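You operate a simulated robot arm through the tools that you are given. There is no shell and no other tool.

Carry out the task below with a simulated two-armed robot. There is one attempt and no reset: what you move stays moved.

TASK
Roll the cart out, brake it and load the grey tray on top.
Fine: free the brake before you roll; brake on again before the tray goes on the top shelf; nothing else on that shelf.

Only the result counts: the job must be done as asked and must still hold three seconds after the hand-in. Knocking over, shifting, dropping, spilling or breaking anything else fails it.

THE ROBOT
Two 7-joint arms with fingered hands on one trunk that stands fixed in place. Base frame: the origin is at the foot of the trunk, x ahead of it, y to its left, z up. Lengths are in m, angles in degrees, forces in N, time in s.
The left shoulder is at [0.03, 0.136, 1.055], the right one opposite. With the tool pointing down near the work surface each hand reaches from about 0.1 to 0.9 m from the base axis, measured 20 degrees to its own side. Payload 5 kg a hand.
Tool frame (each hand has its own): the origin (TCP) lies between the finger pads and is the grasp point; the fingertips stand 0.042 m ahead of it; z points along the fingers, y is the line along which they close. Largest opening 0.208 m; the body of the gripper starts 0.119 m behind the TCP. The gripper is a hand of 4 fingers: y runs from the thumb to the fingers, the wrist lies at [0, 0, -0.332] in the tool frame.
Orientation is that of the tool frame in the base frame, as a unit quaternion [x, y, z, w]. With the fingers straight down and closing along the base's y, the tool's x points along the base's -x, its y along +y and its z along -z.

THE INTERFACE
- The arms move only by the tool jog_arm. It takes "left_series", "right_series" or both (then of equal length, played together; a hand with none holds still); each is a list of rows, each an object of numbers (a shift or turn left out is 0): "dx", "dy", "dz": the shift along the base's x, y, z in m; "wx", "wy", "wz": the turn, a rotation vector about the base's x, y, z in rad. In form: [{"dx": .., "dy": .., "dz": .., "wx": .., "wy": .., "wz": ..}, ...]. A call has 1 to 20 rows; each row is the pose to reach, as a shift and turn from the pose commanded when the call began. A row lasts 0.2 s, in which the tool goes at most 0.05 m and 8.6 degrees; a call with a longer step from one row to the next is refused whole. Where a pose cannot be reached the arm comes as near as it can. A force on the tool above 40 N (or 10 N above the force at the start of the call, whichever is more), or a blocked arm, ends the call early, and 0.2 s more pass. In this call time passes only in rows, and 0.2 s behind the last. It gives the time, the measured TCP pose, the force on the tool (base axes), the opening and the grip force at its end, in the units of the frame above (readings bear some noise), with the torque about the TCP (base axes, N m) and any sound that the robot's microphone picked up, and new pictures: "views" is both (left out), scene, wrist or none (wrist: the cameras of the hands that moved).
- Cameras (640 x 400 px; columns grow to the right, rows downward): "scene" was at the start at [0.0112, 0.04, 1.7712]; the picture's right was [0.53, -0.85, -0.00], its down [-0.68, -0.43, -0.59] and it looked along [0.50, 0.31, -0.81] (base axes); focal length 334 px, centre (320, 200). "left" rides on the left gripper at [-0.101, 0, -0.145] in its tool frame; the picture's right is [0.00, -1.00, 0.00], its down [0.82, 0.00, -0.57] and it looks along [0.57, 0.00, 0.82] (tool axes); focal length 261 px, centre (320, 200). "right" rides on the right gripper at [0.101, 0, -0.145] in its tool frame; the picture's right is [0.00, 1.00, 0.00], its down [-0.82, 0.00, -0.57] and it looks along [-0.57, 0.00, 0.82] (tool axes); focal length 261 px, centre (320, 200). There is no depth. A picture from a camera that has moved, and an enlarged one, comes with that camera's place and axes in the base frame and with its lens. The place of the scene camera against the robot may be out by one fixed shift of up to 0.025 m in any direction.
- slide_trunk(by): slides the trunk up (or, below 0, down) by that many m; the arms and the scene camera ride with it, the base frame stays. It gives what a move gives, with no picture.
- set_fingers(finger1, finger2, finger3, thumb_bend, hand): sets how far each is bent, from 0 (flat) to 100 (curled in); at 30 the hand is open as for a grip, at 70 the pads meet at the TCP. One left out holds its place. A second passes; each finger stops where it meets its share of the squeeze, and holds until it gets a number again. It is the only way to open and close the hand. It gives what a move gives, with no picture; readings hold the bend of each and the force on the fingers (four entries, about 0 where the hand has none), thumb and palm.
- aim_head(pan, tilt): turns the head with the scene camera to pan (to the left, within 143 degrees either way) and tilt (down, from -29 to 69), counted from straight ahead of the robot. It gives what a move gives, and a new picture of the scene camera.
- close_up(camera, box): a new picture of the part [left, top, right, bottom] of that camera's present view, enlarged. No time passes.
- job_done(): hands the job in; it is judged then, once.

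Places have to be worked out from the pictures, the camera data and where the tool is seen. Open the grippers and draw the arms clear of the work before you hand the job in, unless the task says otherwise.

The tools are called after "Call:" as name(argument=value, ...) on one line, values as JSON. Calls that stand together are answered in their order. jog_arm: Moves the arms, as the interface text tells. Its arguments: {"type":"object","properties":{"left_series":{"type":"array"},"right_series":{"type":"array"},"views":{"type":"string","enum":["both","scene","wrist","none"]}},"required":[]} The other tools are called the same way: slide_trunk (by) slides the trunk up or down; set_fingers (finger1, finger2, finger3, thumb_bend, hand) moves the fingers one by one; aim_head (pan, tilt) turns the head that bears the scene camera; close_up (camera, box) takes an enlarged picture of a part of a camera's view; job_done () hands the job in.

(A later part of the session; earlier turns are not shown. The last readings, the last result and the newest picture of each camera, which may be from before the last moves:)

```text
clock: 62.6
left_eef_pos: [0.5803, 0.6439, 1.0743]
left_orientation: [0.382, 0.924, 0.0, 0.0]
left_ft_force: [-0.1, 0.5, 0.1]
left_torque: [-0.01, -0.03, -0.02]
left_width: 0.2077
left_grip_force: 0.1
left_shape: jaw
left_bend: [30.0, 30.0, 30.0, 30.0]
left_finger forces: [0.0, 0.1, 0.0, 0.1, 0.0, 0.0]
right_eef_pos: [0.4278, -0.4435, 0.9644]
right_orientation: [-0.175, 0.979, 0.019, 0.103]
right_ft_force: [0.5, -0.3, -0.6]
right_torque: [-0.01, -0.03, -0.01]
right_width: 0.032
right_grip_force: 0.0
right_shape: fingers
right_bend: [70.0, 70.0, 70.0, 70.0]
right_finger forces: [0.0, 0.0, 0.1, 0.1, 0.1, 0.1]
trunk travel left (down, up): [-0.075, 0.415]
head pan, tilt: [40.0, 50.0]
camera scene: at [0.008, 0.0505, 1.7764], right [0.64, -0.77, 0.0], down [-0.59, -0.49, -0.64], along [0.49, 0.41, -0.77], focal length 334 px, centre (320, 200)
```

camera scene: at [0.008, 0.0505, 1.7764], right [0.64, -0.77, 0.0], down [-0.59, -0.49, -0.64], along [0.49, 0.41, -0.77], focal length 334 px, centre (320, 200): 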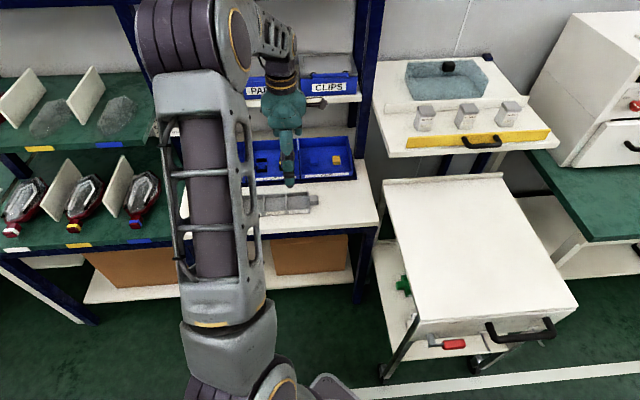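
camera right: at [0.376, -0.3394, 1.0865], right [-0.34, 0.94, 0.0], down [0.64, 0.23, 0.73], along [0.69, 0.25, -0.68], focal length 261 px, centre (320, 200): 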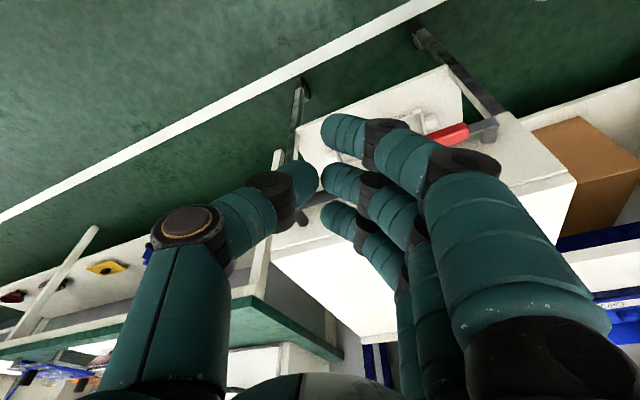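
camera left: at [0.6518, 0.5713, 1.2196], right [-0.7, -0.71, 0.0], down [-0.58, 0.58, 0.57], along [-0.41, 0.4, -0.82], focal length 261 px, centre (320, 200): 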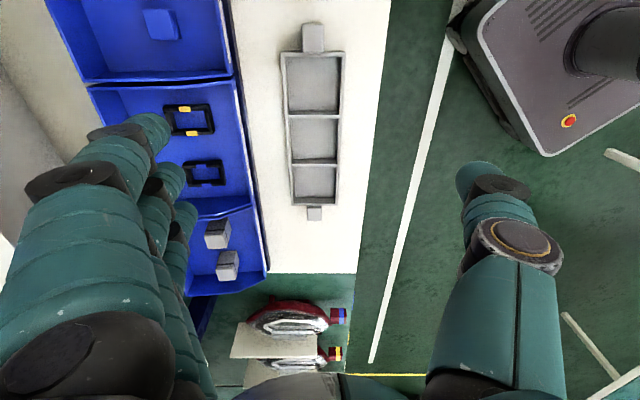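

From two wrist views the grey tray spans s −0.253…0.018, p 0.829…0.922 (9 cm wide), rim z≈0.80, table z≈0.764. I narrow the left hand's opening and move it over the tray's centre, down to z≈0.90, to check alignment.

Call:
set_fingers(hand="left", finger1=45, finger2=45, finger3=45, thumb_bend=45)

Call:
jog_arm(left_series=[{"dx": -0.0146, "dy": 0.0193, "dz": 0.0}, {"dx": -0.0292, "dy": 0.0387, "dz": 0.0}, {"dx": -0.0438, "dy": 0.058, "dz": -0.01}, {"dx": -0.0438, "dy": 0.058, "dz": -0.04}, {"dx": -0.0438, "dy": 0.058, "dz": -0.07}, {"dx": -0.0438, "dy": 0.058, "dz": -0.1}, {"dx": -0.0438, "dy": 0.058, "dz": -0.13}, {"dx": -0.0438, "dy": 0.058, "dz": -0.16}, {"dx": -0.0438, "dy": 0.058, "dz": -0.175}, {"dx": -0.0438, "dy": 0.058, "dz": -0.175}], views="both")

```text
clock: 63.6
left_eef_pos: [0.5793, 0.6441, 1.074]
left_orientation: [0.382, 0.924, 0.0, -0.001]
left_ft_force: [-0.2, 0.0, 0.4]
left_torque: [-0.01, -0.04, 0.01]
left_width: 0.1474
left_grip_force: 0.0
left_shape: fingers
left_bend: [45.0, 45.0, 45.0, 45.0]
left_finger forces: [0.0, 0.0, 0.0, 0.0, 0.1, 0.0]
right_eef_pos: [0.4275, -0.444, 0.9656]
right_orientation: [-0.174, 0.979, 0.018, 0.103]
right_ft_force: [0.3, 0.3, -0.4]
right_torque: [0.03, 0.0, -0.04]
right_width: 0.0318
right_grip_force: 0.1
right_shape: fingers
right_bend: [70.0, 70.0, 70.0, 70.0]
right_finger forces: [0.0, 0.0, 0.1, 0.1, 0.0, 0.1]
trunk travel left (down, up): [-0.075, 0.415]
head pan, tilt: [40.0, 50.0]
```

```text
clock: 65.8
left_eef_pos: [0.5353, 0.6997, 0.9]
left_orientation: [0.382, 0.924, 0.0, 0.0]
left_ft_force: [0.3, 0.9, 0.7]
left_torque: [0.0, 0.0, 0.02]
left_width: 0.1472
left_grip_force: 0.1
left_shape: fingers
left_bend: [45.0, 45.0, 45.0, 45.0]
left_finger forces: [0.1, 0.0, 0.1, 0.0, 0.1, 0.0]
right_eef_pos: [0.4278, -0.4427, 0.9666]
right_orientation: [-0.174, 0.979, 0.018, 0.103]
right_ft_force: [1.2, -0.3, 0.2]
right_torque: [0.0, 0.01, -0.01]
right_width: 0.0321
right_grip_force: 0.1
right_shape: fingers
right_bend: [70.0, 70.0, 70.0, 70.0]
right_finger forces: [0.0, 0.0, 0.0, 0.0, 0.0, 0.0]
trunk travel left (down, up): [-0.075, 0.415]
head pan, tilt: [40.0, 50.0]
camera scene: at [0.0079, 0.0503, 1.7764], right [0.64, -0.77, 0.0], down [-0.59, -0.49, -0.64], along [0.49, 0.41, -0.77], focal length 334 px, centre (320, 200)
camera left: at [0.6089, 0.6285, 1.0439], right [-0.7, -0.71, 0.0], down [-0.58, 0.58, 0.57], along [-0.41, 0.4, -0.82], focal length 261 px, centre (320, 200)
```

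scene: 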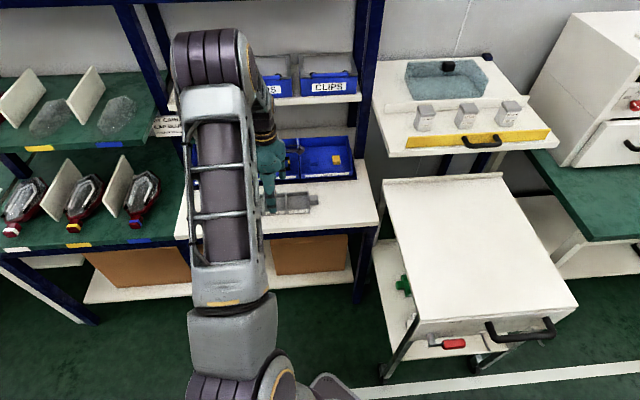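
left: 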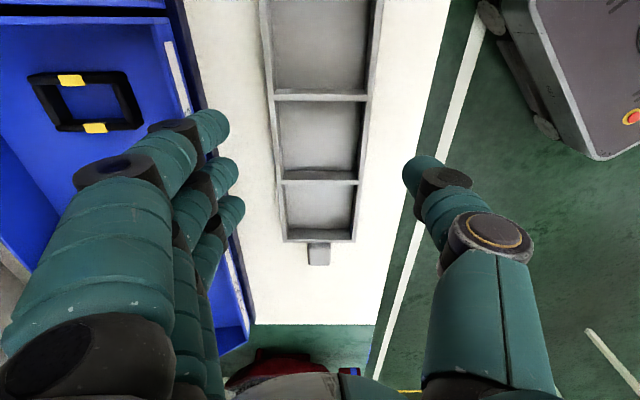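

The tray is centred under the hand (central compartment between the finger lines). I narrow slightly to keep clear of the bins behind and lower most of the way.

Call:
set_fingers(hand="left", finger1=48, finger2=48, finger3=48, thumb_bend=48)

Call:
jog_arm(left_series=[{"dz": -0.02}, {"dz": -0.04}, {"dz": -0.06}, {"dz": -0.07}, {"dz": -0.07}], views="both")

Call:
close_up(camera="left", box=[160, 60, 480, 280])

```text
clock: 66.8
left_eef_pos: [0.5367, 0.7001, 0.8991]
left_orientation: [0.382, 0.924, 0.0, -0.001]
left_ft_force: [0.0, 0.1, 0.2]
left_torque: [-0.01, 0.0, -0.01]
left_width: 0.1319
left_grip_force: 0.0
left_shape: fingers
left_bend: [48.0, 48.0, 48.0, 48.0]
left_finger forces: [0.1, 0.0, 0.0, 0.0, 0.0, 0.0]
right_eef_pos: [0.4278, -0.4437, 0.9651]
right_orientation: [-0.174, 0.979, 0.019, 0.103]
right_ft_force: [-0.8, -0.3, -0.3]
right_torque: [0.02, -0.05, 0.0]
right_width: 0.032
right_grip_force: 0.0
right_shape: fingers
right_bend: [70.0, 70.0, 70.0, 70.0]
right_finger forces: [0.1, 0.1, 0.0, 0.0, 0.0, 0.0]
trunk travel left (down, up): [-0.075, 0.415]
head pan, tilt: [40.0, 50.0]
```

```text
clock: 68.0
left_eef_pos: [0.5371, 0.7032, 0.8328]
left_orientation: [0.383, 0.924, 0.001, 0.001]
left_ft_force: [0.7, 4.4, 32.8]
left_torque: [-1.71, 1.92, -0.24]
left_width: 0.1319
left_grip_force: 16.0
left_shape: fingers
left_bend: [48.0, 48.0, 48.0, 48.0]
left_finger forces: [0.1, 0.0, 0.0, 0.0, 33.0, 0.0]
right_eef_pos: [0.4265, -0.4445, 0.9663]
right_orientation: [-0.175, 0.979, 0.019, 0.104]
right_ft_force: [0.0, 1.0, -0.5]
right_torque: [-0.01, 0.01, 0.01]
right_width: 0.032
right_grip_force: 0.1
right_shape: fingers
right_bend: [70.0, 70.0, 70.0, 70.0]
right_finger forces: [0.0, 0.0, 0.1, 0.1, 0.1, 0.1]
trunk travel left (down, up): [-0.075, 0.415]
head pan, tilt: [40.0, 50.0]
camera scene: at [0.0065, 0.0488, 1.7768], right [0.64, -0.77, 0.0], down [-0.59, -0.49, -0.64], along [0.49, 0.41, -0.77], focal length 334 px, centre (320, 200)
camera left: at [0.6091, 0.6309, 0.9778], right [-0.7, -0.71, 0.0], down [-0.59, 0.57, 0.57], along [-0.4, 0.4, -0.82], focal length 261 px, centre (320, 200)
```

scene: 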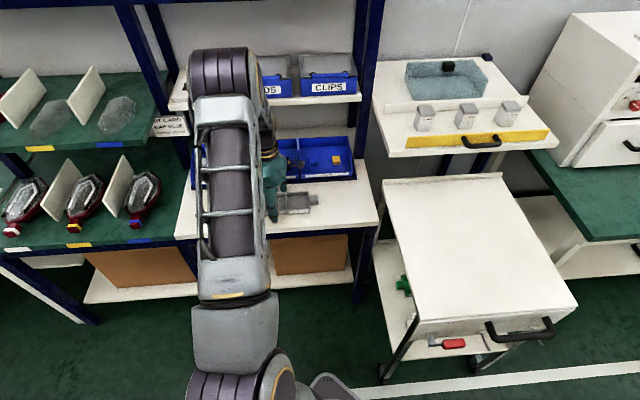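
left: 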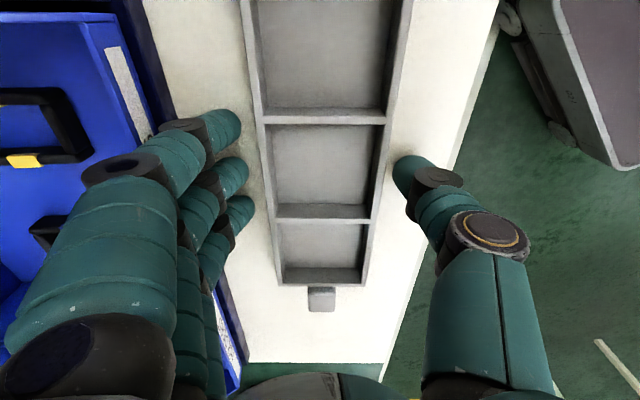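

```text
1.82 times, centred on (320, 170) of left
camera zoom: at [0.6091, 0.6309, 0.9778], right [-0.7, -0.71, 0.0], down [-0.59, 0.57, 0.57], along [-0.4, 0.4, -0.82], focal length 474 px, centre (320, 254)
```

zoom: 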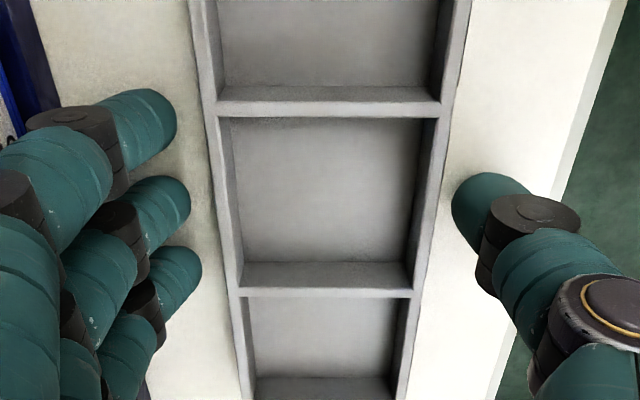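

The thumb tip has met the table (33 N), so the tips reach further down at this opening. I raise 6 mm to unload it, then bring the fingers closer to the tray walls.

Call:
jog_arm(left_series=[{"dz": 0.006}], views="none")

Call:
set_fingers(hand="left", finger1=53, finger2=53, finger3=53, thumb_bend=53)

Call:
close_up(camera="left", box=[160, 60, 480, 280])

```text
clock: 68.4
left_eef_pos: [0.5371, 0.7008, 0.8338]
left_orientation: [0.382, 0.924, -0.001, 0.0]
left_ft_force: [0.1, -0.5, -0.4]
left_torque: [0.01, 0.02, 0.01]
left_width: 0.1312
left_grip_force: 0.0
left_shape: fingers
left_bend: [48.0, 48.0, 48.0, 48.0]
left_finger forces: [0.1, 0.0, 0.0, 0.0, 0.0, 0.0]
right_eef_pos: [0.4264, -0.4433, 0.9661]
right_orientation: [-0.175, 0.979, 0.018, 0.103]
right_ft_force: [0.4, 1.1, 0.2]
right_torque: [0.0, -0.02, 0.0]
right_width: 0.0319
right_grip_force: 0.1
right_shape: fingers
right_bend: [70.0, 70.0, 70.0, 70.0]
right_finger forces: [0.0, 0.0, 0.0, 0.0, 0.1, 0.0]
trunk travel left (down, up): [-0.075, 0.415]
head pan, tilt: [40.0, 50.0]
```

```text
clock: 69.4
left_eef_pos: [0.5368, 0.7012, 0.8353]
left_orientation: [0.382, 0.924, 0.0, 0.0]
left_ft_force: [0.2, 0.7, 0.2]
left_torque: [0.0, -0.02, 0.0]
left_width: 0.109
left_grip_force: 1.6
left_shape: fingers
left_bend: [52.0, 52.0, 52.0, 53.0]
left_finger forces: [0.4, 0.5, 0.5, 0.1, 1.9, 0.1]
right_eef_pos: [0.4257, -0.4451, 0.9655]
right_orientation: [-0.176, 0.979, 0.019, 0.102]
right_ft_force: [-0.3, 0.0, 0.4]
right_torque: [-0.02, -0.01, 0.03]
right_width: 0.0321
right_grip_force: 0.0
right_shape: fingers
right_bend: [70.0, 70.0, 70.0, 70.0]
right_finger forces: [0.0, 0.1, 0.0, 0.1, 0.0, 0.0]
trunk travel left (down, up): [-0.075, 0.415]
head pan, tilt: [40.0, 50.0]
```

```text
1.82 times, centred on (320, 170) of left
camera zoom: at [0.6098, 0.63, 0.9804], right [-0.7, -0.71, 0.0], down [-0.58, 0.58, 0.57], along [-0.41, 0.4, -0.82], focal length 474 px, centre (320, 254)
```

zoom: 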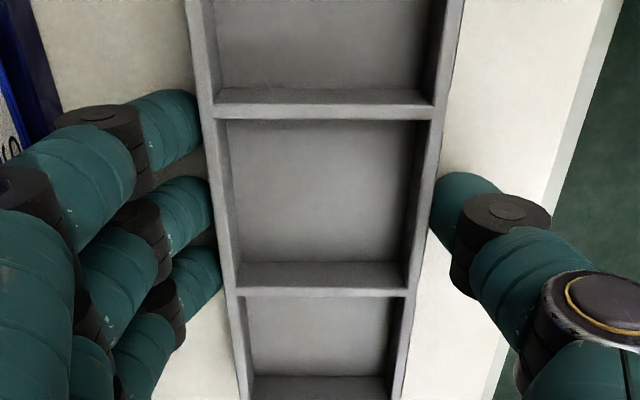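

Fingers and thumb now touch both long walls of the tray lightly and evenly. I squeeze more firmly.

Call:
set_fingers(hand="left", finger1=62, finger2=62, finger3=62, thumb_bend=62)

Call:
close_up(camera="left", box=[160, 60, 480, 280])

```text
clock: 70.4
left_eef_pos: [0.5377, 0.7027, 0.8358]
left_orientation: [0.382, 0.924, 0.001, 0.0]
left_ft_force: [0.4, 0.2, 0.4]
left_torque: [-0.1, 0.12, 0.04]
left_width: 0.1052
left_grip_force: 22.5
left_shape: fingers
left_bend: [53.0, 53.0, 53.0, 56.0]
left_finger forces: [7.5, 7.6, 7.6, 0.0, 22.2, 0.1]
right_eef_pos: [0.4249, -0.4433, 0.9657]
right_orientation: [-0.174, 0.979, 0.019, 0.103]
right_ft_force: [-0.1, 0.6, 0.1]
right_torque: [0.04, 0.03, 0.02]
right_width: 0.0319
right_grip_force: 0.0
right_shape: fingers
right_bend: [70.0, 70.0, 70.0, 70.0]
right_finger forces: [0.0, 0.0, 0.0, 0.0, 0.1, 0.0]
trunk travel left (down, up): [-0.075, 0.415]
head pan, tilt: [40.0, 50.0]
```

```text
1.82 times, centred on (320, 170) of left
camera zoom: at [0.6098, 0.63, 0.9806], right [-0.7, -0.71, 0.0], down [-0.58, 0.58, 0.57], along [-0.41, 0.4, -0.82], focal length 474 px, centre (320, 254)
```

zoom: 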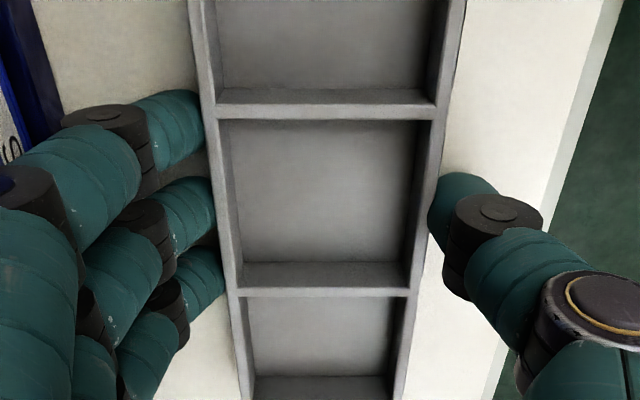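

The tray is held with about 22 N. I lift it a few centimetres slowly and check that it comes up level.

Call:
jog_arm(left_series=[{"dz": 0.005}, {"dz": 0.012}, {"dz": 0.022}, {"dz": 0.034}, {"dz": 0.045}, {"dz": 0.05}], views="both")

Call:
close_up(camera="left", box=[160, 0, 480, 280])

Call:
close_up(camera="scene", box=[200, 120, 400, 250])

```text
clock: 71.8
left_eef_pos: [0.5359, 0.7027, 0.8856]
left_orientation: [0.382, 0.924, 0.001, 0.0]
left_ft_force: [-0.4, -0.1, -2.6]
left_torque: [-0.01, 0.02, -0.01]
left_width: 0.1052
left_grip_force: 22.2
left_shape: fingers
left_bend: [53.0, 53.0, 53.0, 56.0]
left_finger forces: [7.3, 7.3, 7.3, 0.0, 21.9, 0.1]
right_eef_pos: [0.4275, -0.4445, 0.9651]
right_orientation: [-0.174, 0.979, 0.019, 0.103]
right_ft_force: [0.4, 0.2, -0.2]
right_torque: [-0.03, 0.01, -0.02]
right_width: 0.0319
right_grip_force: 0.1
right_shape: fingers
right_bend: [70.0, 70.0, 70.0, 70.0]
right_finger forces: [0.0, 0.0, 0.0, 0.1, 0.1, 0.0]
trunk travel left (down, up): [-0.075, 0.415]
head pan, tilt: [40.0, 50.0]
camera scene: at [0.0081, 0.0507, 1.7763], right [0.64, -0.77, 0.0], down [-0.59, -0.49, -0.64], along [0.49, 0.41, -0.77], focal length 334 px, centre (320, 200)
camera left: at [0.6089, 0.6301, 1.0307], right [-0.7, -0.71, 0.0], down [-0.58, 0.58, 0.57], along [-0.41, 0.4, -0.82], focal length 261 px, centre (320, 200)
```

scene: 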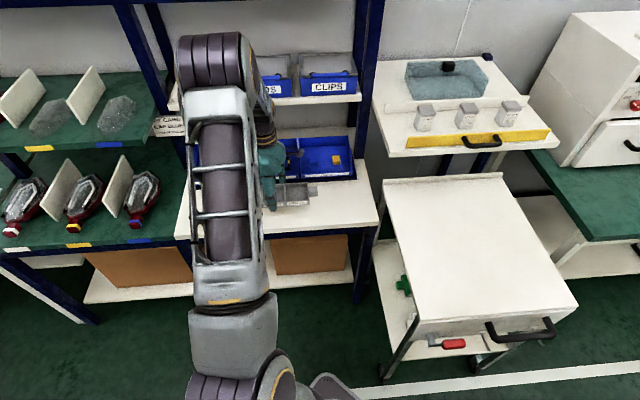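
left: 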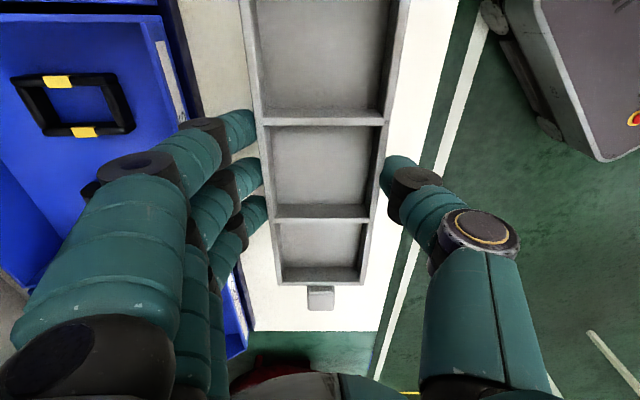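

```text
1.43 times, centred on (320, 140) of left
camera zoom: at [0.6089, 0.6301, 1.0307], right [-0.7, -0.71, 0.0], down [-0.58, 0.58, 0.57], along [-0.41, 0.4, -0.82], focal length 372 px, centre (320, 286)
```

zoom: 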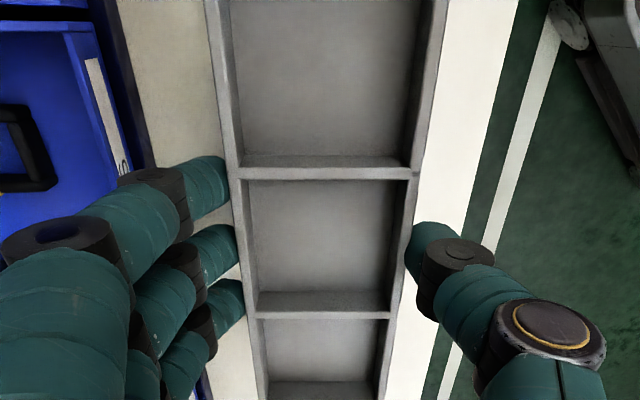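

```text
3.08 times, centred on (300, 185) of scene
camera zoom: at [0.0081, 0.0507, 1.7763], right [0.64, -0.77, 0.0], down [-0.59, -0.49, -0.64], along [0.49, 0.41, -0.77], focal length 1026 px, centre (382, 246)
```

zoom: 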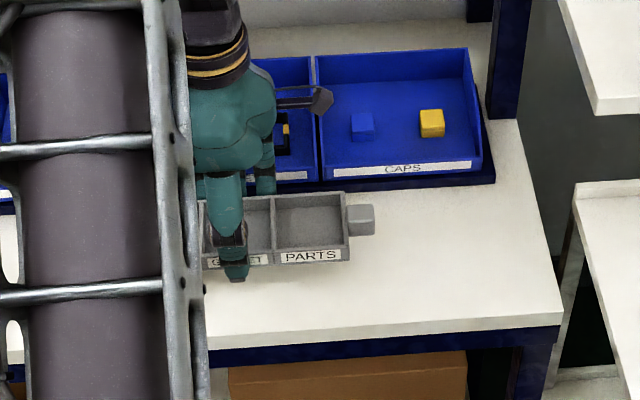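

The tray is up, level and steady (about 2.6 N). I raise it further while drawing it back toward me, away from the rack, before crossing over to the cart.

Call:
jog_arm(left_series=[{"dx": -0.005, "dy": -0.005, "dz": 0.01}, {"dx": -0.015, "dy": -0.015, "dz": 0.02}, {"dx": -0.03, "dy": -0.03, "dz": 0.03}, {"dx": -0.047, "dy": -0.047, "dz": 0.04}, {"dx": -0.064, "dy": -0.064, "dz": 0.05}, {"dx": -0.081, "dy": -0.081, "dz": 0.06}, {"dx": -0.098, "dy": -0.098, "dz": 0.07}, {"dx": -0.115, "dy": -0.115, "dz": 0.08}, {"dx": -0.132, "dy": -0.132, "dz": 0.09}, {"dx": -0.149, "dy": -0.149, "dz": 0.1}, {"dx": -0.164, "dy": -0.164, "dz": 0.1}, {"dx": -0.176, "dy": -0.176, "dz": 0.1}, {"dx": -0.184, "dy": -0.184, "dz": 0.1}], views="both")

```text
clock: 74.6
left_eef_pos: [0.3509, 0.5193, 0.9862]
left_orientation: [0.382, 0.924, 0.0, 0.0]
left_ft_force: [-0.5, -0.5, -2.9]
left_torque: [0.02, 0.01, -0.01]
left_width: 0.1051
left_grip_force: 21.8
left_shape: fingers
left_bend: [53.0, 53.0, 53.0, 56.0]
left_finger forces: [7.2, 7.3, 7.2, 0.0, 21.6, 0.0]
right_eef_pos: [0.4279, -0.4437, 0.9661]
right_orientation: [-0.175, 0.979, 0.018, 0.103]
right_ft_force: [0.2, 0.2, 0.0]
right_torque: [0.02, -0.02, 0.01]
right_width: 0.0322
right_grip_force: 0.0
right_shape: fingers
right_bend: [70.0, 70.0, 70.0, 70.0]
right_finger forces: [0.0, 0.0, 0.0, 0.0, 0.0, 0.0]
trunk travel left (down, up): [-0.075, 0.415]
head pan, tilt: [40.0, 50.0]
camera scene: at [0.008, 0.0505, 1.7763], right [0.64, -0.77, 0.0], down [-0.59, -0.49, -0.64], along [0.49, 0.41, -0.77], focal length 334 px, centre (320, 200)
camera left: at [0.4246, 0.4468, 1.1314], right [-0.7, -0.71, 0.0], down [-0.58, 0.58, 0.57], along [-0.41, 0.4, -0.82], focal length 261 px, centre (320, 200)
```

scene: 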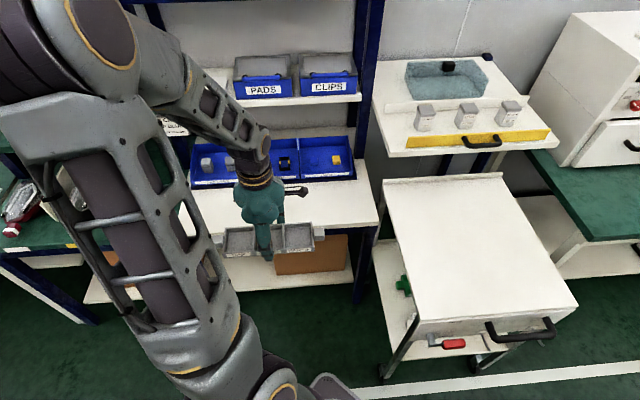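
left: 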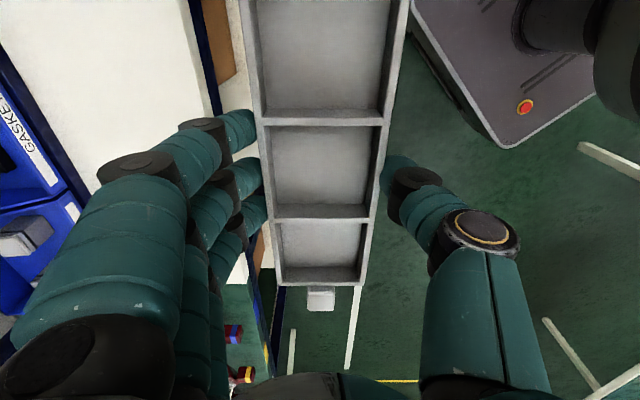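

The tray hangs level at about z 0.91 (bottom), clear of everything. I now carry it to the right over the cart, half-way first.

Call:
jog_arm(left_series=[{"dx": 0.007, "dy": -0.008}, {"dx": 0.022, "dy": -0.025}, {"dx": 0.042, "dy": -0.048}, {"dx": 0.062, "dy": -0.072}, {"dx": 0.082, "dy": -0.095}, {"dx": 0.102, "dy": -0.118}, {"dx": 0.122, "dy": -0.141}, {"dx": 0.142, "dy": -0.164}, {"dx": 0.162, "dy": -0.187}, {"dx": 0.18, "dy": -0.208}, {"dx": 0.195, "dy": -0.2255}, {"dx": 0.203, "dy": -0.2348}], views="both")

```text
clock: 77.2
left_eef_pos: [0.5568, 0.2816, 0.9856]
left_orientation: [0.382, 0.924, 0.0, 0.0]
left_ft_force: [-0.3, -0.6, -3.1]
left_torque: [0.0, 0.0, -0.01]
left_width: 0.1054
left_grip_force: 21.0
left_shape: fingers
left_bend: [53.0, 53.0, 53.0, 56.0]
left_finger forces: [7.0, 7.1, 7.1, 0.1, 21.1, 0.0]
right_eef_pos: [0.4278, -0.4433, 0.9653]
right_orientation: [-0.175, 0.979, 0.019, 0.102]
right_ft_force: [1.1, 0.1, 0.6]
right_torque: [0.01, 0.02, -0.01]
right_width: 0.032
right_grip_force: 0.1
right_shape: fingers
right_bend: [70.0, 70.0, 70.0, 70.0]
right_finger forces: [0.0, 0.0, 0.0, 0.1, 0.0, 0.0]
trunk travel left (down, up): [-0.075, 0.415]
head pan, tilt: [40.0, 50.0]
camera scene: at [0.0085, 0.0502, 1.7763], right [0.64, -0.77, 0.0], down [-0.59, -0.49, -0.64], along [0.49, 0.41, -0.77], focal length 334 px, centre (320, 200)
camera left: at [0.6286, 0.2103, 1.1313], right [-0.7, -0.71, 0.0], down [-0.58, 0.58, 0.57], along [-0.41, 0.4, -0.82], focal length 261 px, centre (320, 200)
```

scene: 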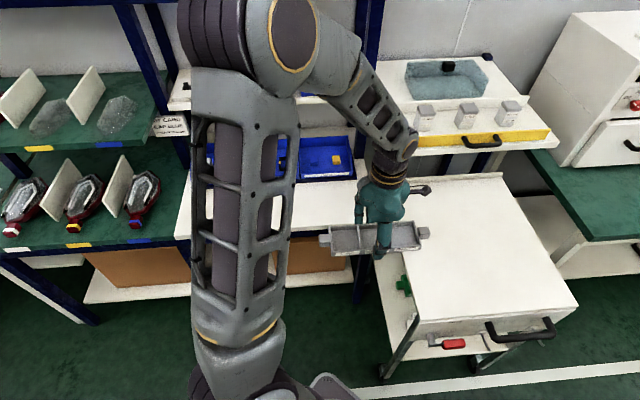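
left: 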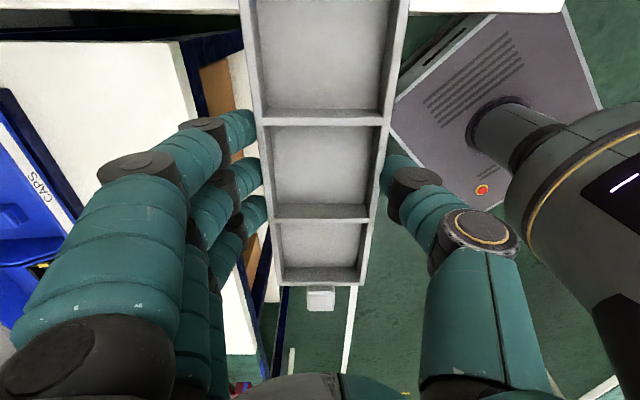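

Everything stays level and clear of the slab. I carry it the rest of the way over the middle of the cart top.

Call:
jog_arm(left_series=[{"dx": 0.007, "dy": -0.008}, {"dx": 0.022, "dy": -0.0254}, {"dx": 0.042, "dy": -0.0485}, {"dx": 0.062, "dy": -0.0716}, {"dx": 0.082, "dy": -0.0947}, {"dx": 0.102, "dy": -0.1178}, {"dx": 0.122, "dy": -0.1409}, {"dx": 0.142, "dy": -0.164}, {"dx": 0.162, "dy": -0.1871}, {"dx": 0.18, "dy": -0.2079}, {"dx": 0.194, "dy": -0.224}, {"dx": 0.2008, "dy": -0.232}, {"dx": 0.2008, "dy": -0.232}], views="both")

Call:
aim_head(pan=20, tilt=50)

```text
clock: 80.0
left_eef_pos: [0.7561, 0.0512, 0.9861]
left_orientation: [0.381, 0.924, 0.0, 0.0]
left_ft_force: [-1.1, 0.4, -2.8]
left_torque: [0.01, 0.01, -0.01]
left_width: 0.1051
left_grip_force: 21.2
left_shape: fingers
left_bend: [53.0, 53.0, 53.0, 56.0]
left_finger forces: [6.9, 7.0, 7.1, 0.1, 20.9, 0.0]
right_eef_pos: [0.4266, -0.4429, 0.9648]
right_orientation: [-0.174, 0.979, 0.019, 0.103]
right_ft_force: [-0.4, 0.3, -0.2]
right_torque: [-0.03, 0.01, -0.02]
right_width: 0.0317
right_grip_force: 0.0
right_shape: fingers
right_bend: [70.0, 70.0, 70.0, 70.0]
right_finger forces: [0.1, 0.0, 0.0, 0.0, 0.0, 0.0]
trunk travel left (down, up): [-0.075, 0.415]
head pan, tilt: [40.0, 50.0]
camera scene: at [0.0081, 0.0504, 1.7763], right [0.64, -0.77, 0.0], down [-0.59, -0.49, -0.64], along [0.49, 0.41, -0.77], focal length 334 px, centre (320, 200)
camera left: at [0.8275, -0.0207, 1.1306], right [-0.7, -0.71, 0.0], down [-0.58, 0.58, 0.57], along [-0.41, 0.4, -0.82], focal length 261 px, centre (320, 200)
```

scene: 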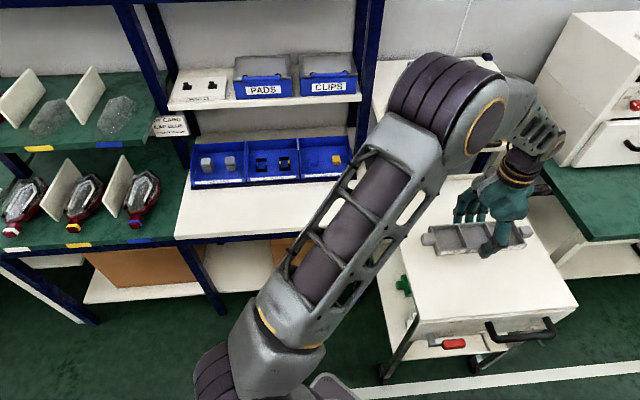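
left: 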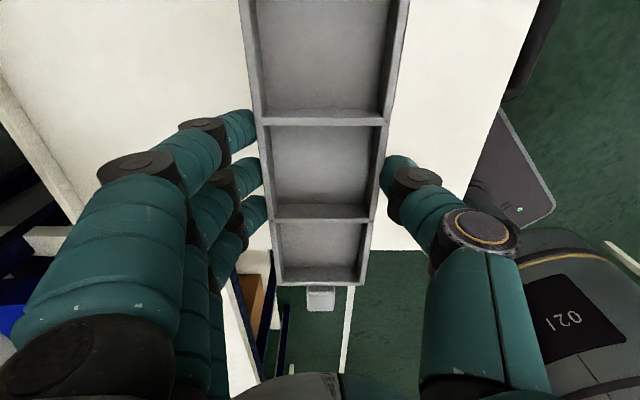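

```text
clock: 80.8
left_eef_pos: [0.7552, 0.0513, 0.9866]
left_orientation: [0.381, 0.924, 0.0, 0.0]
left_ft_force: [1.0, 0.3, -2.1]
left_torque: [0.01, 0.02, 0.02]
left_width: 0.1052
left_grip_force: 20.4
left_shape: fingers
left_bend: [53.0, 53.0, 53.0, 56.0]
left_finger forces: [7.0, 6.9, 7.0, 0.0, 20.8, 0.0]
right_eef_pos: [0.4278, -0.4435, 0.9648]
right_orientation: [-0.174, 0.979, 0.018, 0.103]
right_ft_force: [-0.1, -0.2, 0.3]
right_torque: [-0.04, 0.01, 0.03]
right_width: 0.0319
right_grip_force: 0.1
right_shape: fingers
right_bend: [70.0, 70.0, 70.0, 70.0]
right_finger forces: [0.0, 0.1, 0.0, 0.0, 0.0, 0.1]
trunk travel left (down, up): [-0.075, 0.415]
head pan, tilt: [20.0, 50.0]
camera scene: at [0.0216, 0.0272, 1.7763], right [0.34, -0.94, 0.0], down [-0.72, -0.26, -0.64], along [0.6, 0.22, -0.77], focal length 334 px, centre (320, 200)
```

scene: 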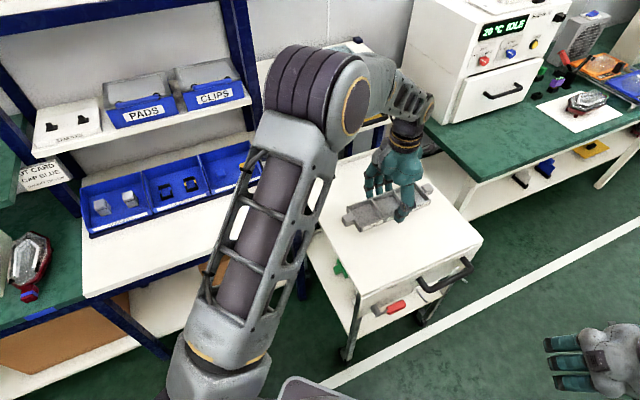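

The tray is over the cart top's middle (s≈0.50, p≈0.57). I lower it 4 cm first.

Call:
jog_arm(left_series=[{"dz": -0.008}, {"dz": -0.018}, {"dz": -0.028}, {"dz": -0.036}, {"dz": -0.042}, {"dz": -0.042}], views="both")

Call:
close_up(camera="scene", box=[310, 130, 490, 300])

```text
clock: 82.2
left_eef_pos: [0.7552, 0.0519, 0.9442]
left_orientation: [0.382, 0.924, 0.0, 0.001]
left_ft_force: [-0.7, 0.0, -2.8]
left_torque: [0.03, -0.05, 0.0]
left_width: 0.1054
left_grip_force: 21.2
left_shape: fingers
left_bend: [53.0, 53.0, 53.0, 56.0]
left_finger forces: [6.9, 7.0, 7.0, 0.1, 20.9, 0.0]
right_eef_pos: [0.4275, -0.4438, 0.9665]
right_orientation: [-0.175, 0.979, 0.018, 0.103]
right_ft_force: [0.1, -0.1, 1.0]
right_torque: [-0.03, -0.03, 0.01]
right_width: 0.032
right_grip_force: 0.0
right_shape: fingers
right_bend: [70.0, 70.0, 70.0, 70.0]
right_finger forces: [0.0, 0.0, 0.1, 0.1, 0.0, 0.0]
trunk travel left (down, up): [-0.075, 0.415]
head pan, tilt: [20.0, 50.0]
camera scene: at [0.0215, 0.0272, 1.7763], right [0.34, -0.94, 0.0], down [-0.72, -0.26, -0.64], along [0.6, 0.22, -0.77], focal length 334 px, centre (320, 200)
camera left: at [0.8281, -0.021, 1.0893], right [-0.7, -0.71, 0.0], down [-0.58, 0.58, 0.57], along [-0.41, 0.4, -0.82], focal length 261 px, centre (320, 200)
```

scene: 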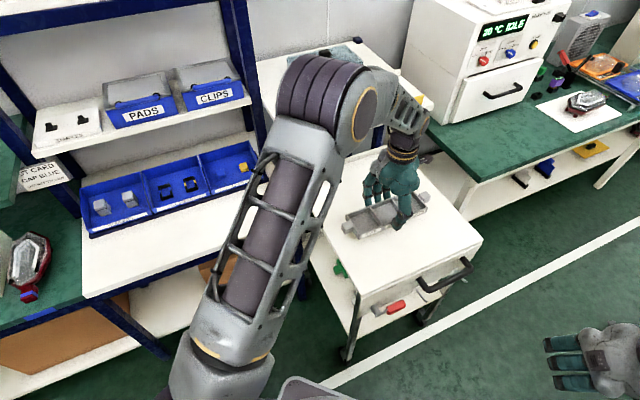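
left: 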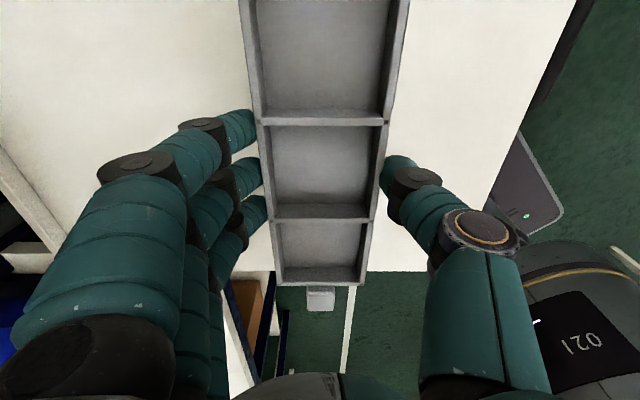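

```text
2.35 times, centred on (400, 215) of scene
camera zoom: at [0.0215, 0.0272, 1.7763], right [0.34, -0.94, 0.0], down [-0.72, -0.26, -0.64], along [0.6, 0.22, -0.77], focal length 785 px, centre (132, 165)
```

zoom: 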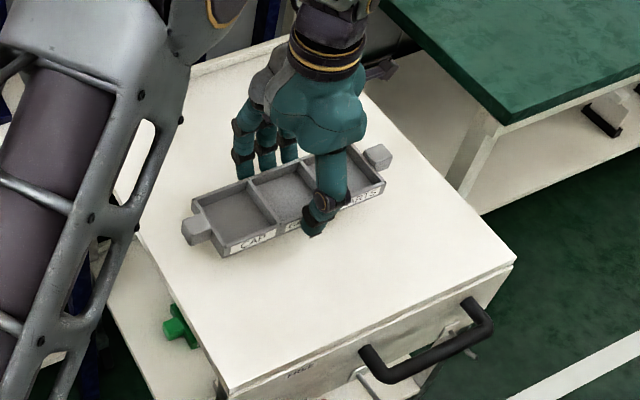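

The tray sits a bit left of the top's centre, so I shift it 3 cm right at this height, then lower in small steps until the weight comes off.

Call:
jog_arm(left_series=[{"dx": 0.006, "dy": -0.006}, {"dx": 0.014, "dy": -0.014}, {"dx": 0.0212, "dy": -0.0212}, {"dx": 0.0212, "dy": -0.0212, "dz": -0.004}, {"dx": 0.0212, "dy": -0.0212, "dz": -0.008}, {"dx": 0.0212, "dy": -0.0212, "dz": -0.011}], views="wrist")

```text
clock: 83.6
left_eef_pos: [0.7764, 0.03, 0.9319]
left_orientation: [0.382, 0.924, 0.0, 0.0]
left_ft_force: [-0.3, -0.5, -2.2]
left_torque: [-0.01, -0.03, 0.0]
left_width: 0.1051
left_grip_force: 20.8
left_shape: fingers
left_bend: [53.0, 53.0, 53.0, 56.0]
left_finger forces: [6.9, 7.0, 6.9, 0.0, 20.8, 0.0]
right_eef_pos: [0.4277, -0.4431, 0.9656]
right_orientation: [-0.175, 0.979, 0.02, 0.103]
right_ft_force: [-0.8, 0.4, -0.6]
right_torque: [0.0, 0.02, 0.04]
right_width: 0.0321
right_grip_force: 0.0
right_shape: fingers
right_bend: [70.0, 70.0, 70.0, 70.0]
right_finger forces: [0.0, 0.0, 0.0, 0.0, 0.0, 0.0]
trunk travel left (down, up): [-0.075, 0.415]
head pan, tilt: [20.0, 50.0]
camera left: at [0.8497, -0.0419, 1.0774], right [-0.7, -0.71, 0.0], down [-0.58, 0.58, 0.57], along [-0.41, 0.4, -0.82], focal length 261 px, centre (320, 200)
```

left: 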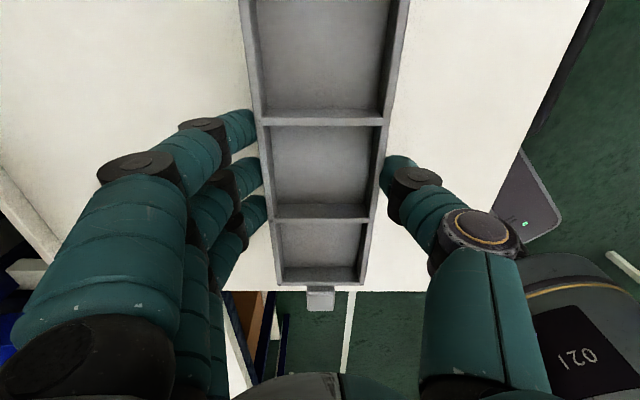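

Call:
jog_arm(left_series=[{"dz": -0.002}, {"dz": -0.004}, {"dz": -0.006}], views="none")

```text
clock: 84.4
left_eef_pos: [0.7781, 0.0291, 0.9255]
left_orientation: [0.382, 0.924, 0.0, 0.0]
left_ft_force: [0.2, 0.6, -3.6]
left_torque: [0.01, -0.02, 0.0]
left_width: 0.1051
left_grip_force: 20.7
left_shape: fingers
left_bend: [53.0, 53.0, 53.0, 56.0]
left_finger forces: [6.9, 7.0, 6.9, 0.0, 20.9, 0.0]
right_eef_pos: [0.4267, -0.4443, 0.9654]
right_orientation: [-0.174, 0.979, 0.018, 0.104]
right_ft_force: [0.4, -0.1, 0.4]
right_torque: [0.0, -0.02, 0.01]
right_width: 0.0319
right_grip_force: 0.0
right_shape: fingers
right_bend: [70.0, 70.0, 70.0, 70.0]
right_finger forces: [0.0, 0.0, 0.0, 0.0, 0.0, 0.0]
trunk travel left (down, up): [-0.075, 0.415]
head pan, tilt: [20.0, 50.0]
```

No contact yet (still −3 N). I keep lowering in 2 mm steps.

Call:
jog_arm(left_series=[{"dz": -0.002}, {"dz": -0.004}, {"dz": -0.006}], views="wrist")

Call:
close_up(camera="scene", box=[330, 150, 470, 280])

```text
clock: 85.2
left_eef_pos: [0.7778, 0.0304, 0.9199]
left_orientation: [0.382, 0.924, 0.0, 0.0]
left_ft_force: [0.6, 1.2, -3.3]
left_torque: [0.0, 0.05, 0.03]
left_width: 0.105
left_grip_force: 20.5
left_shape: fingers
left_bend: [53.0, 53.0, 53.0, 56.0]
left_finger forces: [7.1, 7.0, 6.9, 0.1, 20.9, 0.1]
right_eef_pos: [0.4267, -0.4447, 0.9649]
right_orientation: [-0.174, 0.979, 0.02, 0.103]
right_ft_force: [0.3, 0.6, 0.7]
right_torque: [0.0, 0.01, -0.01]
right_width: 0.032
right_grip_force: 0.0
right_shape: fingers
right_bend: [70.0, 70.0, 70.0, 70.0]
right_finger forces: [0.1, 0.1, 0.0, 0.0, 0.1, 0.0]
trunk travel left (down, up): [-0.075, 0.415]
head pan, tilt: [20.0, 50.0]
camera left: at [0.8502, -0.0418, 1.0654], right [-0.7, -0.71, 0.0], down [-0.58, 0.58, 0.57], along [-0.41, 0.4, -0.82], focal length 261 px, centre (320, 200)
```

left: 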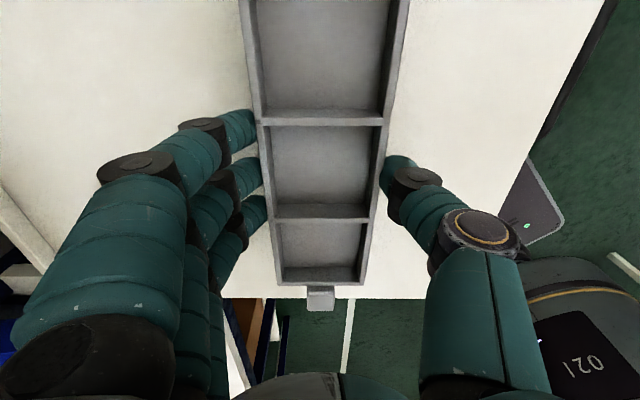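

```text
3.08 times, centred on (400, 215) of scene
camera zoom: at [0.0218, 0.027, 1.7763], right [0.34, -0.94, 0.0], down [-0.72, -0.26, -0.64], along [0.6, 0.22, -0.77], focal length 1026 px, centre (74, 154)
```

zoom: 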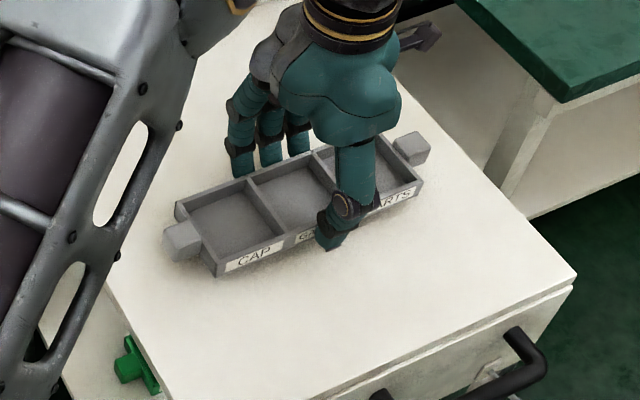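

Contact shadows show the tray is nearly down, but force is still only its weight. I go on lowering.

Call:
jog_arm(left_series=[{"dz": -0.002}, {"dz": -0.004}, {"dz": -0.006}], views="none")

```text
clock: 86.0
left_eef_pos: [0.7786, 0.0305, 0.9136]
left_orientation: [0.381, 0.924, 0.0, -0.001]
left_ft_force: [-0.1, 1.5, -2.9]
left_torque: [0.01, 0.0, 0.05]
left_width: 0.1052
left_grip_force: 21.3
left_shape: fingers
left_bend: [53.0, 53.0, 53.0, 56.0]
left_finger forces: [7.0, 7.1, 7.0, 0.0, 20.9, 0.0]
right_eef_pos: [0.4274, -0.4447, 0.9659]
right_orientation: [-0.175, 0.979, 0.018, 0.103]
right_ft_force: [0.4, 0.0, 0.3]
right_torque: [0.0, 0.02, 0.0]
right_width: 0.0318
right_grip_force: 0.0
right_shape: fingers
right_bend: [70.0, 70.0, 70.0, 70.0]
right_finger forces: [0.0, 0.0, 0.0, 0.1, 0.1, 0.0]
trunk travel left (down, up): [-0.075, 0.415]
head pan, tilt: [20.0, 50.0]
```

Call:
jog_arm(left_series=[{"dz": -0.002}, {"dz": -0.004}], views="wrist")

Call:
close_up(camera="scene", box=[330, 150, 470, 280])

```text
clock: 86.6
left_eef_pos: [0.7785, 0.0298, 0.9092]
left_orientation: [0.382, 0.924, 0.0, 0.0]
left_ft_force: [-0.9, -0.9, -2.4]
left_torque: [0.04, -0.03, 0.0]
left_width: 0.1052
left_grip_force: 21.2
left_shape: fingers
left_bend: [53.0, 53.0, 53.0, 56.0]
left_finger forces: [6.9, 7.0, 6.9, 0.1, 20.9, 0.1]
right_eef_pos: [0.4273, -0.4434, 0.9657]
right_orientation: [-0.175, 0.979, 0.019, 0.104]
right_ft_force: [-0.4, -0.3, -0.7]
right_torque: [0.01, 0.0, 0.02]
right_width: 0.0321
right_grip_force: 0.1
right_shape: fingers
right_bend: [70.0, 70.0, 70.0, 70.0]
right_finger forces: [0.1, 0.0, 0.0, 0.1, 0.0, 0.0]
trunk travel left (down, up): [-0.075, 0.415]
head pan, tilt: [20.0, 50.0]
camera left: at [0.8504, -0.0418, 1.0557], right [-0.7, -0.71, 0.0], down [-0.58, 0.58, 0.57], along [-0.41, 0.4, -0.82], focal length 261 px, centre (320, 200)
```

left: 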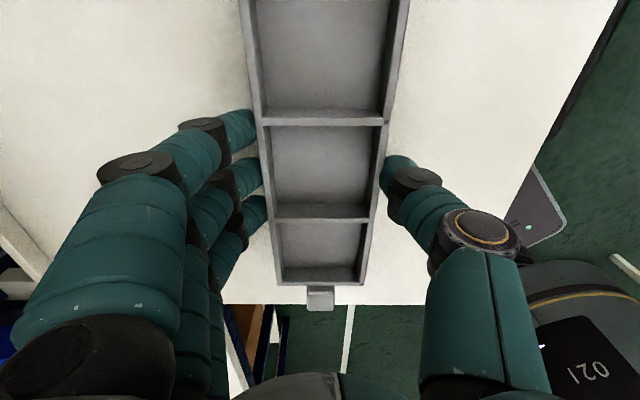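

```text
3.08 times, centred on (400, 215) of scene
camera zoom: at [0.0217, 0.0271, 1.7763], right [0.34, -0.94, 0.0], down [-0.72, -0.26, -0.64], along [0.6, 0.22, -0.77], focal length 1026 px, centre (74, 154)
```

zoom: 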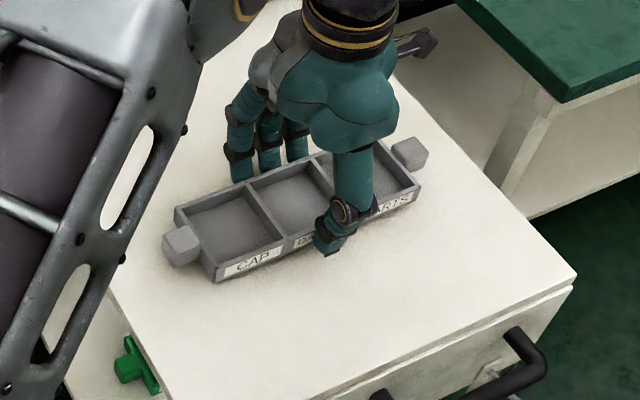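

Call:
jog_arm(left_series=[{"dz": -0.002}, {"dz": -0.004}], views="none")

```text
clock: 87.2
left_eef_pos: [0.7785, 0.0292, 0.9064]
left_orientation: [0.382, 0.924, 0.0, 0.001]
left_ft_force: [-0.5, 0.3, -3.1]
left_torque: [0.01, -0.01, 0.01]
left_width: 0.1052
left_grip_force: 21.1
left_shape: fingers
left_bend: [53.0, 53.0, 53.0, 56.0]
left_finger forces: [6.9, 7.0, 7.0, 0.0, 20.9, 0.0]
right_eef_pos: [0.4278, -0.4437, 0.9649]
right_orientation: [-0.175, 0.979, 0.018, 0.103]
right_ft_force: [-1.1, 0.1, 0.1]
right_torque: [-0.03, 0.04, -0.03]
right_width: 0.0319
right_grip_force: 0.0
right_shape: fingers
right_bend: [70.0, 70.0, 70.0, 70.0]
right_finger forces: [0.0, 0.1, 0.0, 0.1, 0.0, 0.1]
trunk travel left (down, up): [-0.075, 0.415]
head pan, tilt: [20.0, 50.0]
```

Still only the tray's own weight is felt, so I continue down in 2 mm steps.

Call:
jog_arm(left_series=[{"dz": -0.002}, {"dz": -0.004}], views="none")

Call:
jog_arm(left_series=[{"dz": -0.002}, {"dz": -0.004}], views="none")

```text
clock: 87.8
left_eef_pos: [0.7781, 0.0309, 0.9033]
left_orientation: [0.382, 0.924, 0.0, 0.0]
left_ft_force: [-1.1, 0.0, -2.0]
left_torque: [0.01, 0.04, 0.02]
left_width: 0.1049
left_grip_force: 21.2
left_shape: fingers
left_bend: [53.0, 53.0, 53.0, 56.0]
left_finger forces: [6.9, 7.1, 7.0, 0.0, 20.8, 0.0]
right_eef_pos: [0.4268, -0.4432, 0.9662]
right_orientation: [-0.174, 0.979, 0.018, 0.103]
right_ft_force: [0.1, -0.2, 1.1]
right_torque: [0.03, 0.01, -0.01]
right_width: 0.0319
right_grip_force: 0.2
right_shape: fingers
right_bend: [70.0, 70.0, 70.0, 70.0]
right_finger forces: [0.1, 0.0, 0.1, 0.1, 0.0, 0.0]
trunk travel left (down, up): [-0.075, 0.415]
head pan, tilt: [20.0, 50.0]
```

```text
clock: 88.4
left_eef_pos: [0.7768, 0.0303, 0.8982]
left_orientation: [0.382, 0.924, 0.0, 0.0]
left_ft_force: [0.3, -0.9, -3.2]
left_torque: [-0.02, 0.03, 0.0]
left_width: 0.1052
left_grip_force: 20.8
left_shape: fingers
left_bend: [53.0, 53.0, 53.0, 56.0]
left_finger forces: [7.0, 7.0, 7.0, 0.0, 21.0, 0.1]
right_eef_pos: [0.4263, -0.4446, 0.9651]
right_orientation: [-0.175, 0.979, 0.018, 0.102]
right_ft_force: [-0.7, 0.3, -0.1]
right_torque: [-0.03, -0.01, 0.02]
right_width: 0.0318
right_grip_force: 0.2
right_shape: fingers
right_bend: [70.0, 70.0, 70.0, 70.0]
right_finger forces: [0.0, 0.0, 0.1, 0.0, 0.1, 0.1]
trunk travel left (down, up): [-0.075, 0.415]
head pan, tilt: [20.0, 50.0]
```

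Call:
close_up(camera="scene", box=[330, 150, 470, 280])

Call:
close_up(camera="left", box=[160, 60, 480, 340])

```text
3.08 times, centred on (400, 215) of scene
camera zoom: at [0.0217, 0.027, 1.7763], right [0.34, -0.94, 0.0], down [-0.72, -0.26, -0.64], along [0.6, 0.22, -0.77], focal length 1026 px, centre (74, 154)
```

zoom: 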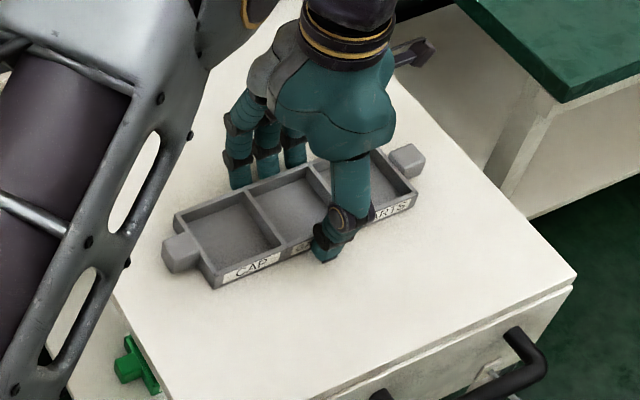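

```text
1.43 times, centred on (320, 200) of left
camera zoom: at [0.8504, -0.0418, 1.0435], right [-0.7, -0.71, 0.0], down [-0.58, 0.58, 0.57], along [-0.41, 0.4, -0.82], focal length 372 px, centre (320, 200)
```

zoom: 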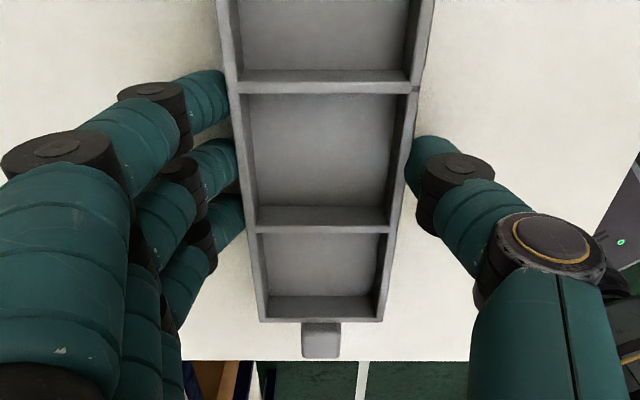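

Shadows have closed in further but no contact force yet; I keep stepping down gently.

Call:
jog_arm(left_series=[{"dz": -0.002}, {"dz": -0.004}], views="none")

Call:
jog_arm(left_series=[{"dz": -0.002}, {"dz": -0.004}], views="none")

```text
clock: 89.0
left_eef_pos: [0.7778, 0.03, 0.8958]
left_orientation: [0.382, 0.924, 0.001, 0.0]
left_ft_force: [-0.9, 0.0, 1.3]
left_torque: [-0.14, 0.18, -0.02]
left_width: 0.1049
left_grip_force: 21.6
left_shape: fingers
left_bend: [53.0, 53.0, 53.0, 56.0]
left_finger forces: [7.2, 7.2, 7.1, 0.0, 22.0, 0.0]
right_eef_pos: [0.427, -0.4435, 0.9655]
right_orientation: [-0.175, 0.979, 0.019, 0.103]
right_ft_force: [0.3, 0.7, -0.6]
right_torque: [0.0, 0.0, -0.01]
right_width: 0.032
right_grip_force: 0.2
right_shape: fingers
right_bend: [70.0, 70.0, 70.0, 70.0]
right_finger forces: [0.0, 0.0, 0.1, 0.0, 0.0, 0.0]
trunk travel left (down, up): [-0.075, 0.415]
head pan, tilt: [20.0, 50.0]
```

```text
clock: 89.6
left_eef_pos: [0.7784, 0.0298, 0.8951]
left_orientation: [0.382, 0.924, 0.001, 0.002]
left_ft_force: [-0.1, 1.9, 24.5]
left_torque: [-0.16, 0.23, -0.01]
left_width: 0.1049
left_grip_force: 24.2
left_shape: fingers
left_bend: [53.0, 53.0, 53.0, 57.0]
left_finger forces: [8.2, 8.3, 8.6, 0.1, 23.7, 0.1]
right_eef_pos: [0.4255, -0.4439, 0.9665]
right_orientation: [-0.174, 0.979, 0.019, 0.104]
right_ft_force: [-0.7, -0.8, -0.2]
right_torque: [-0.02, 0.01, 0.0]
right_width: 0.0318
right_grip_force: 0.1
right_shape: fingers
right_bend: [70.0, 70.0, 70.0, 70.0]
right_finger forces: [0.0, 0.1, 0.1, 0.1, 0.0, 0.0]
trunk travel left (down, up): [-0.075, 0.415]
head pan, tilt: [20.0, 50.0]
```

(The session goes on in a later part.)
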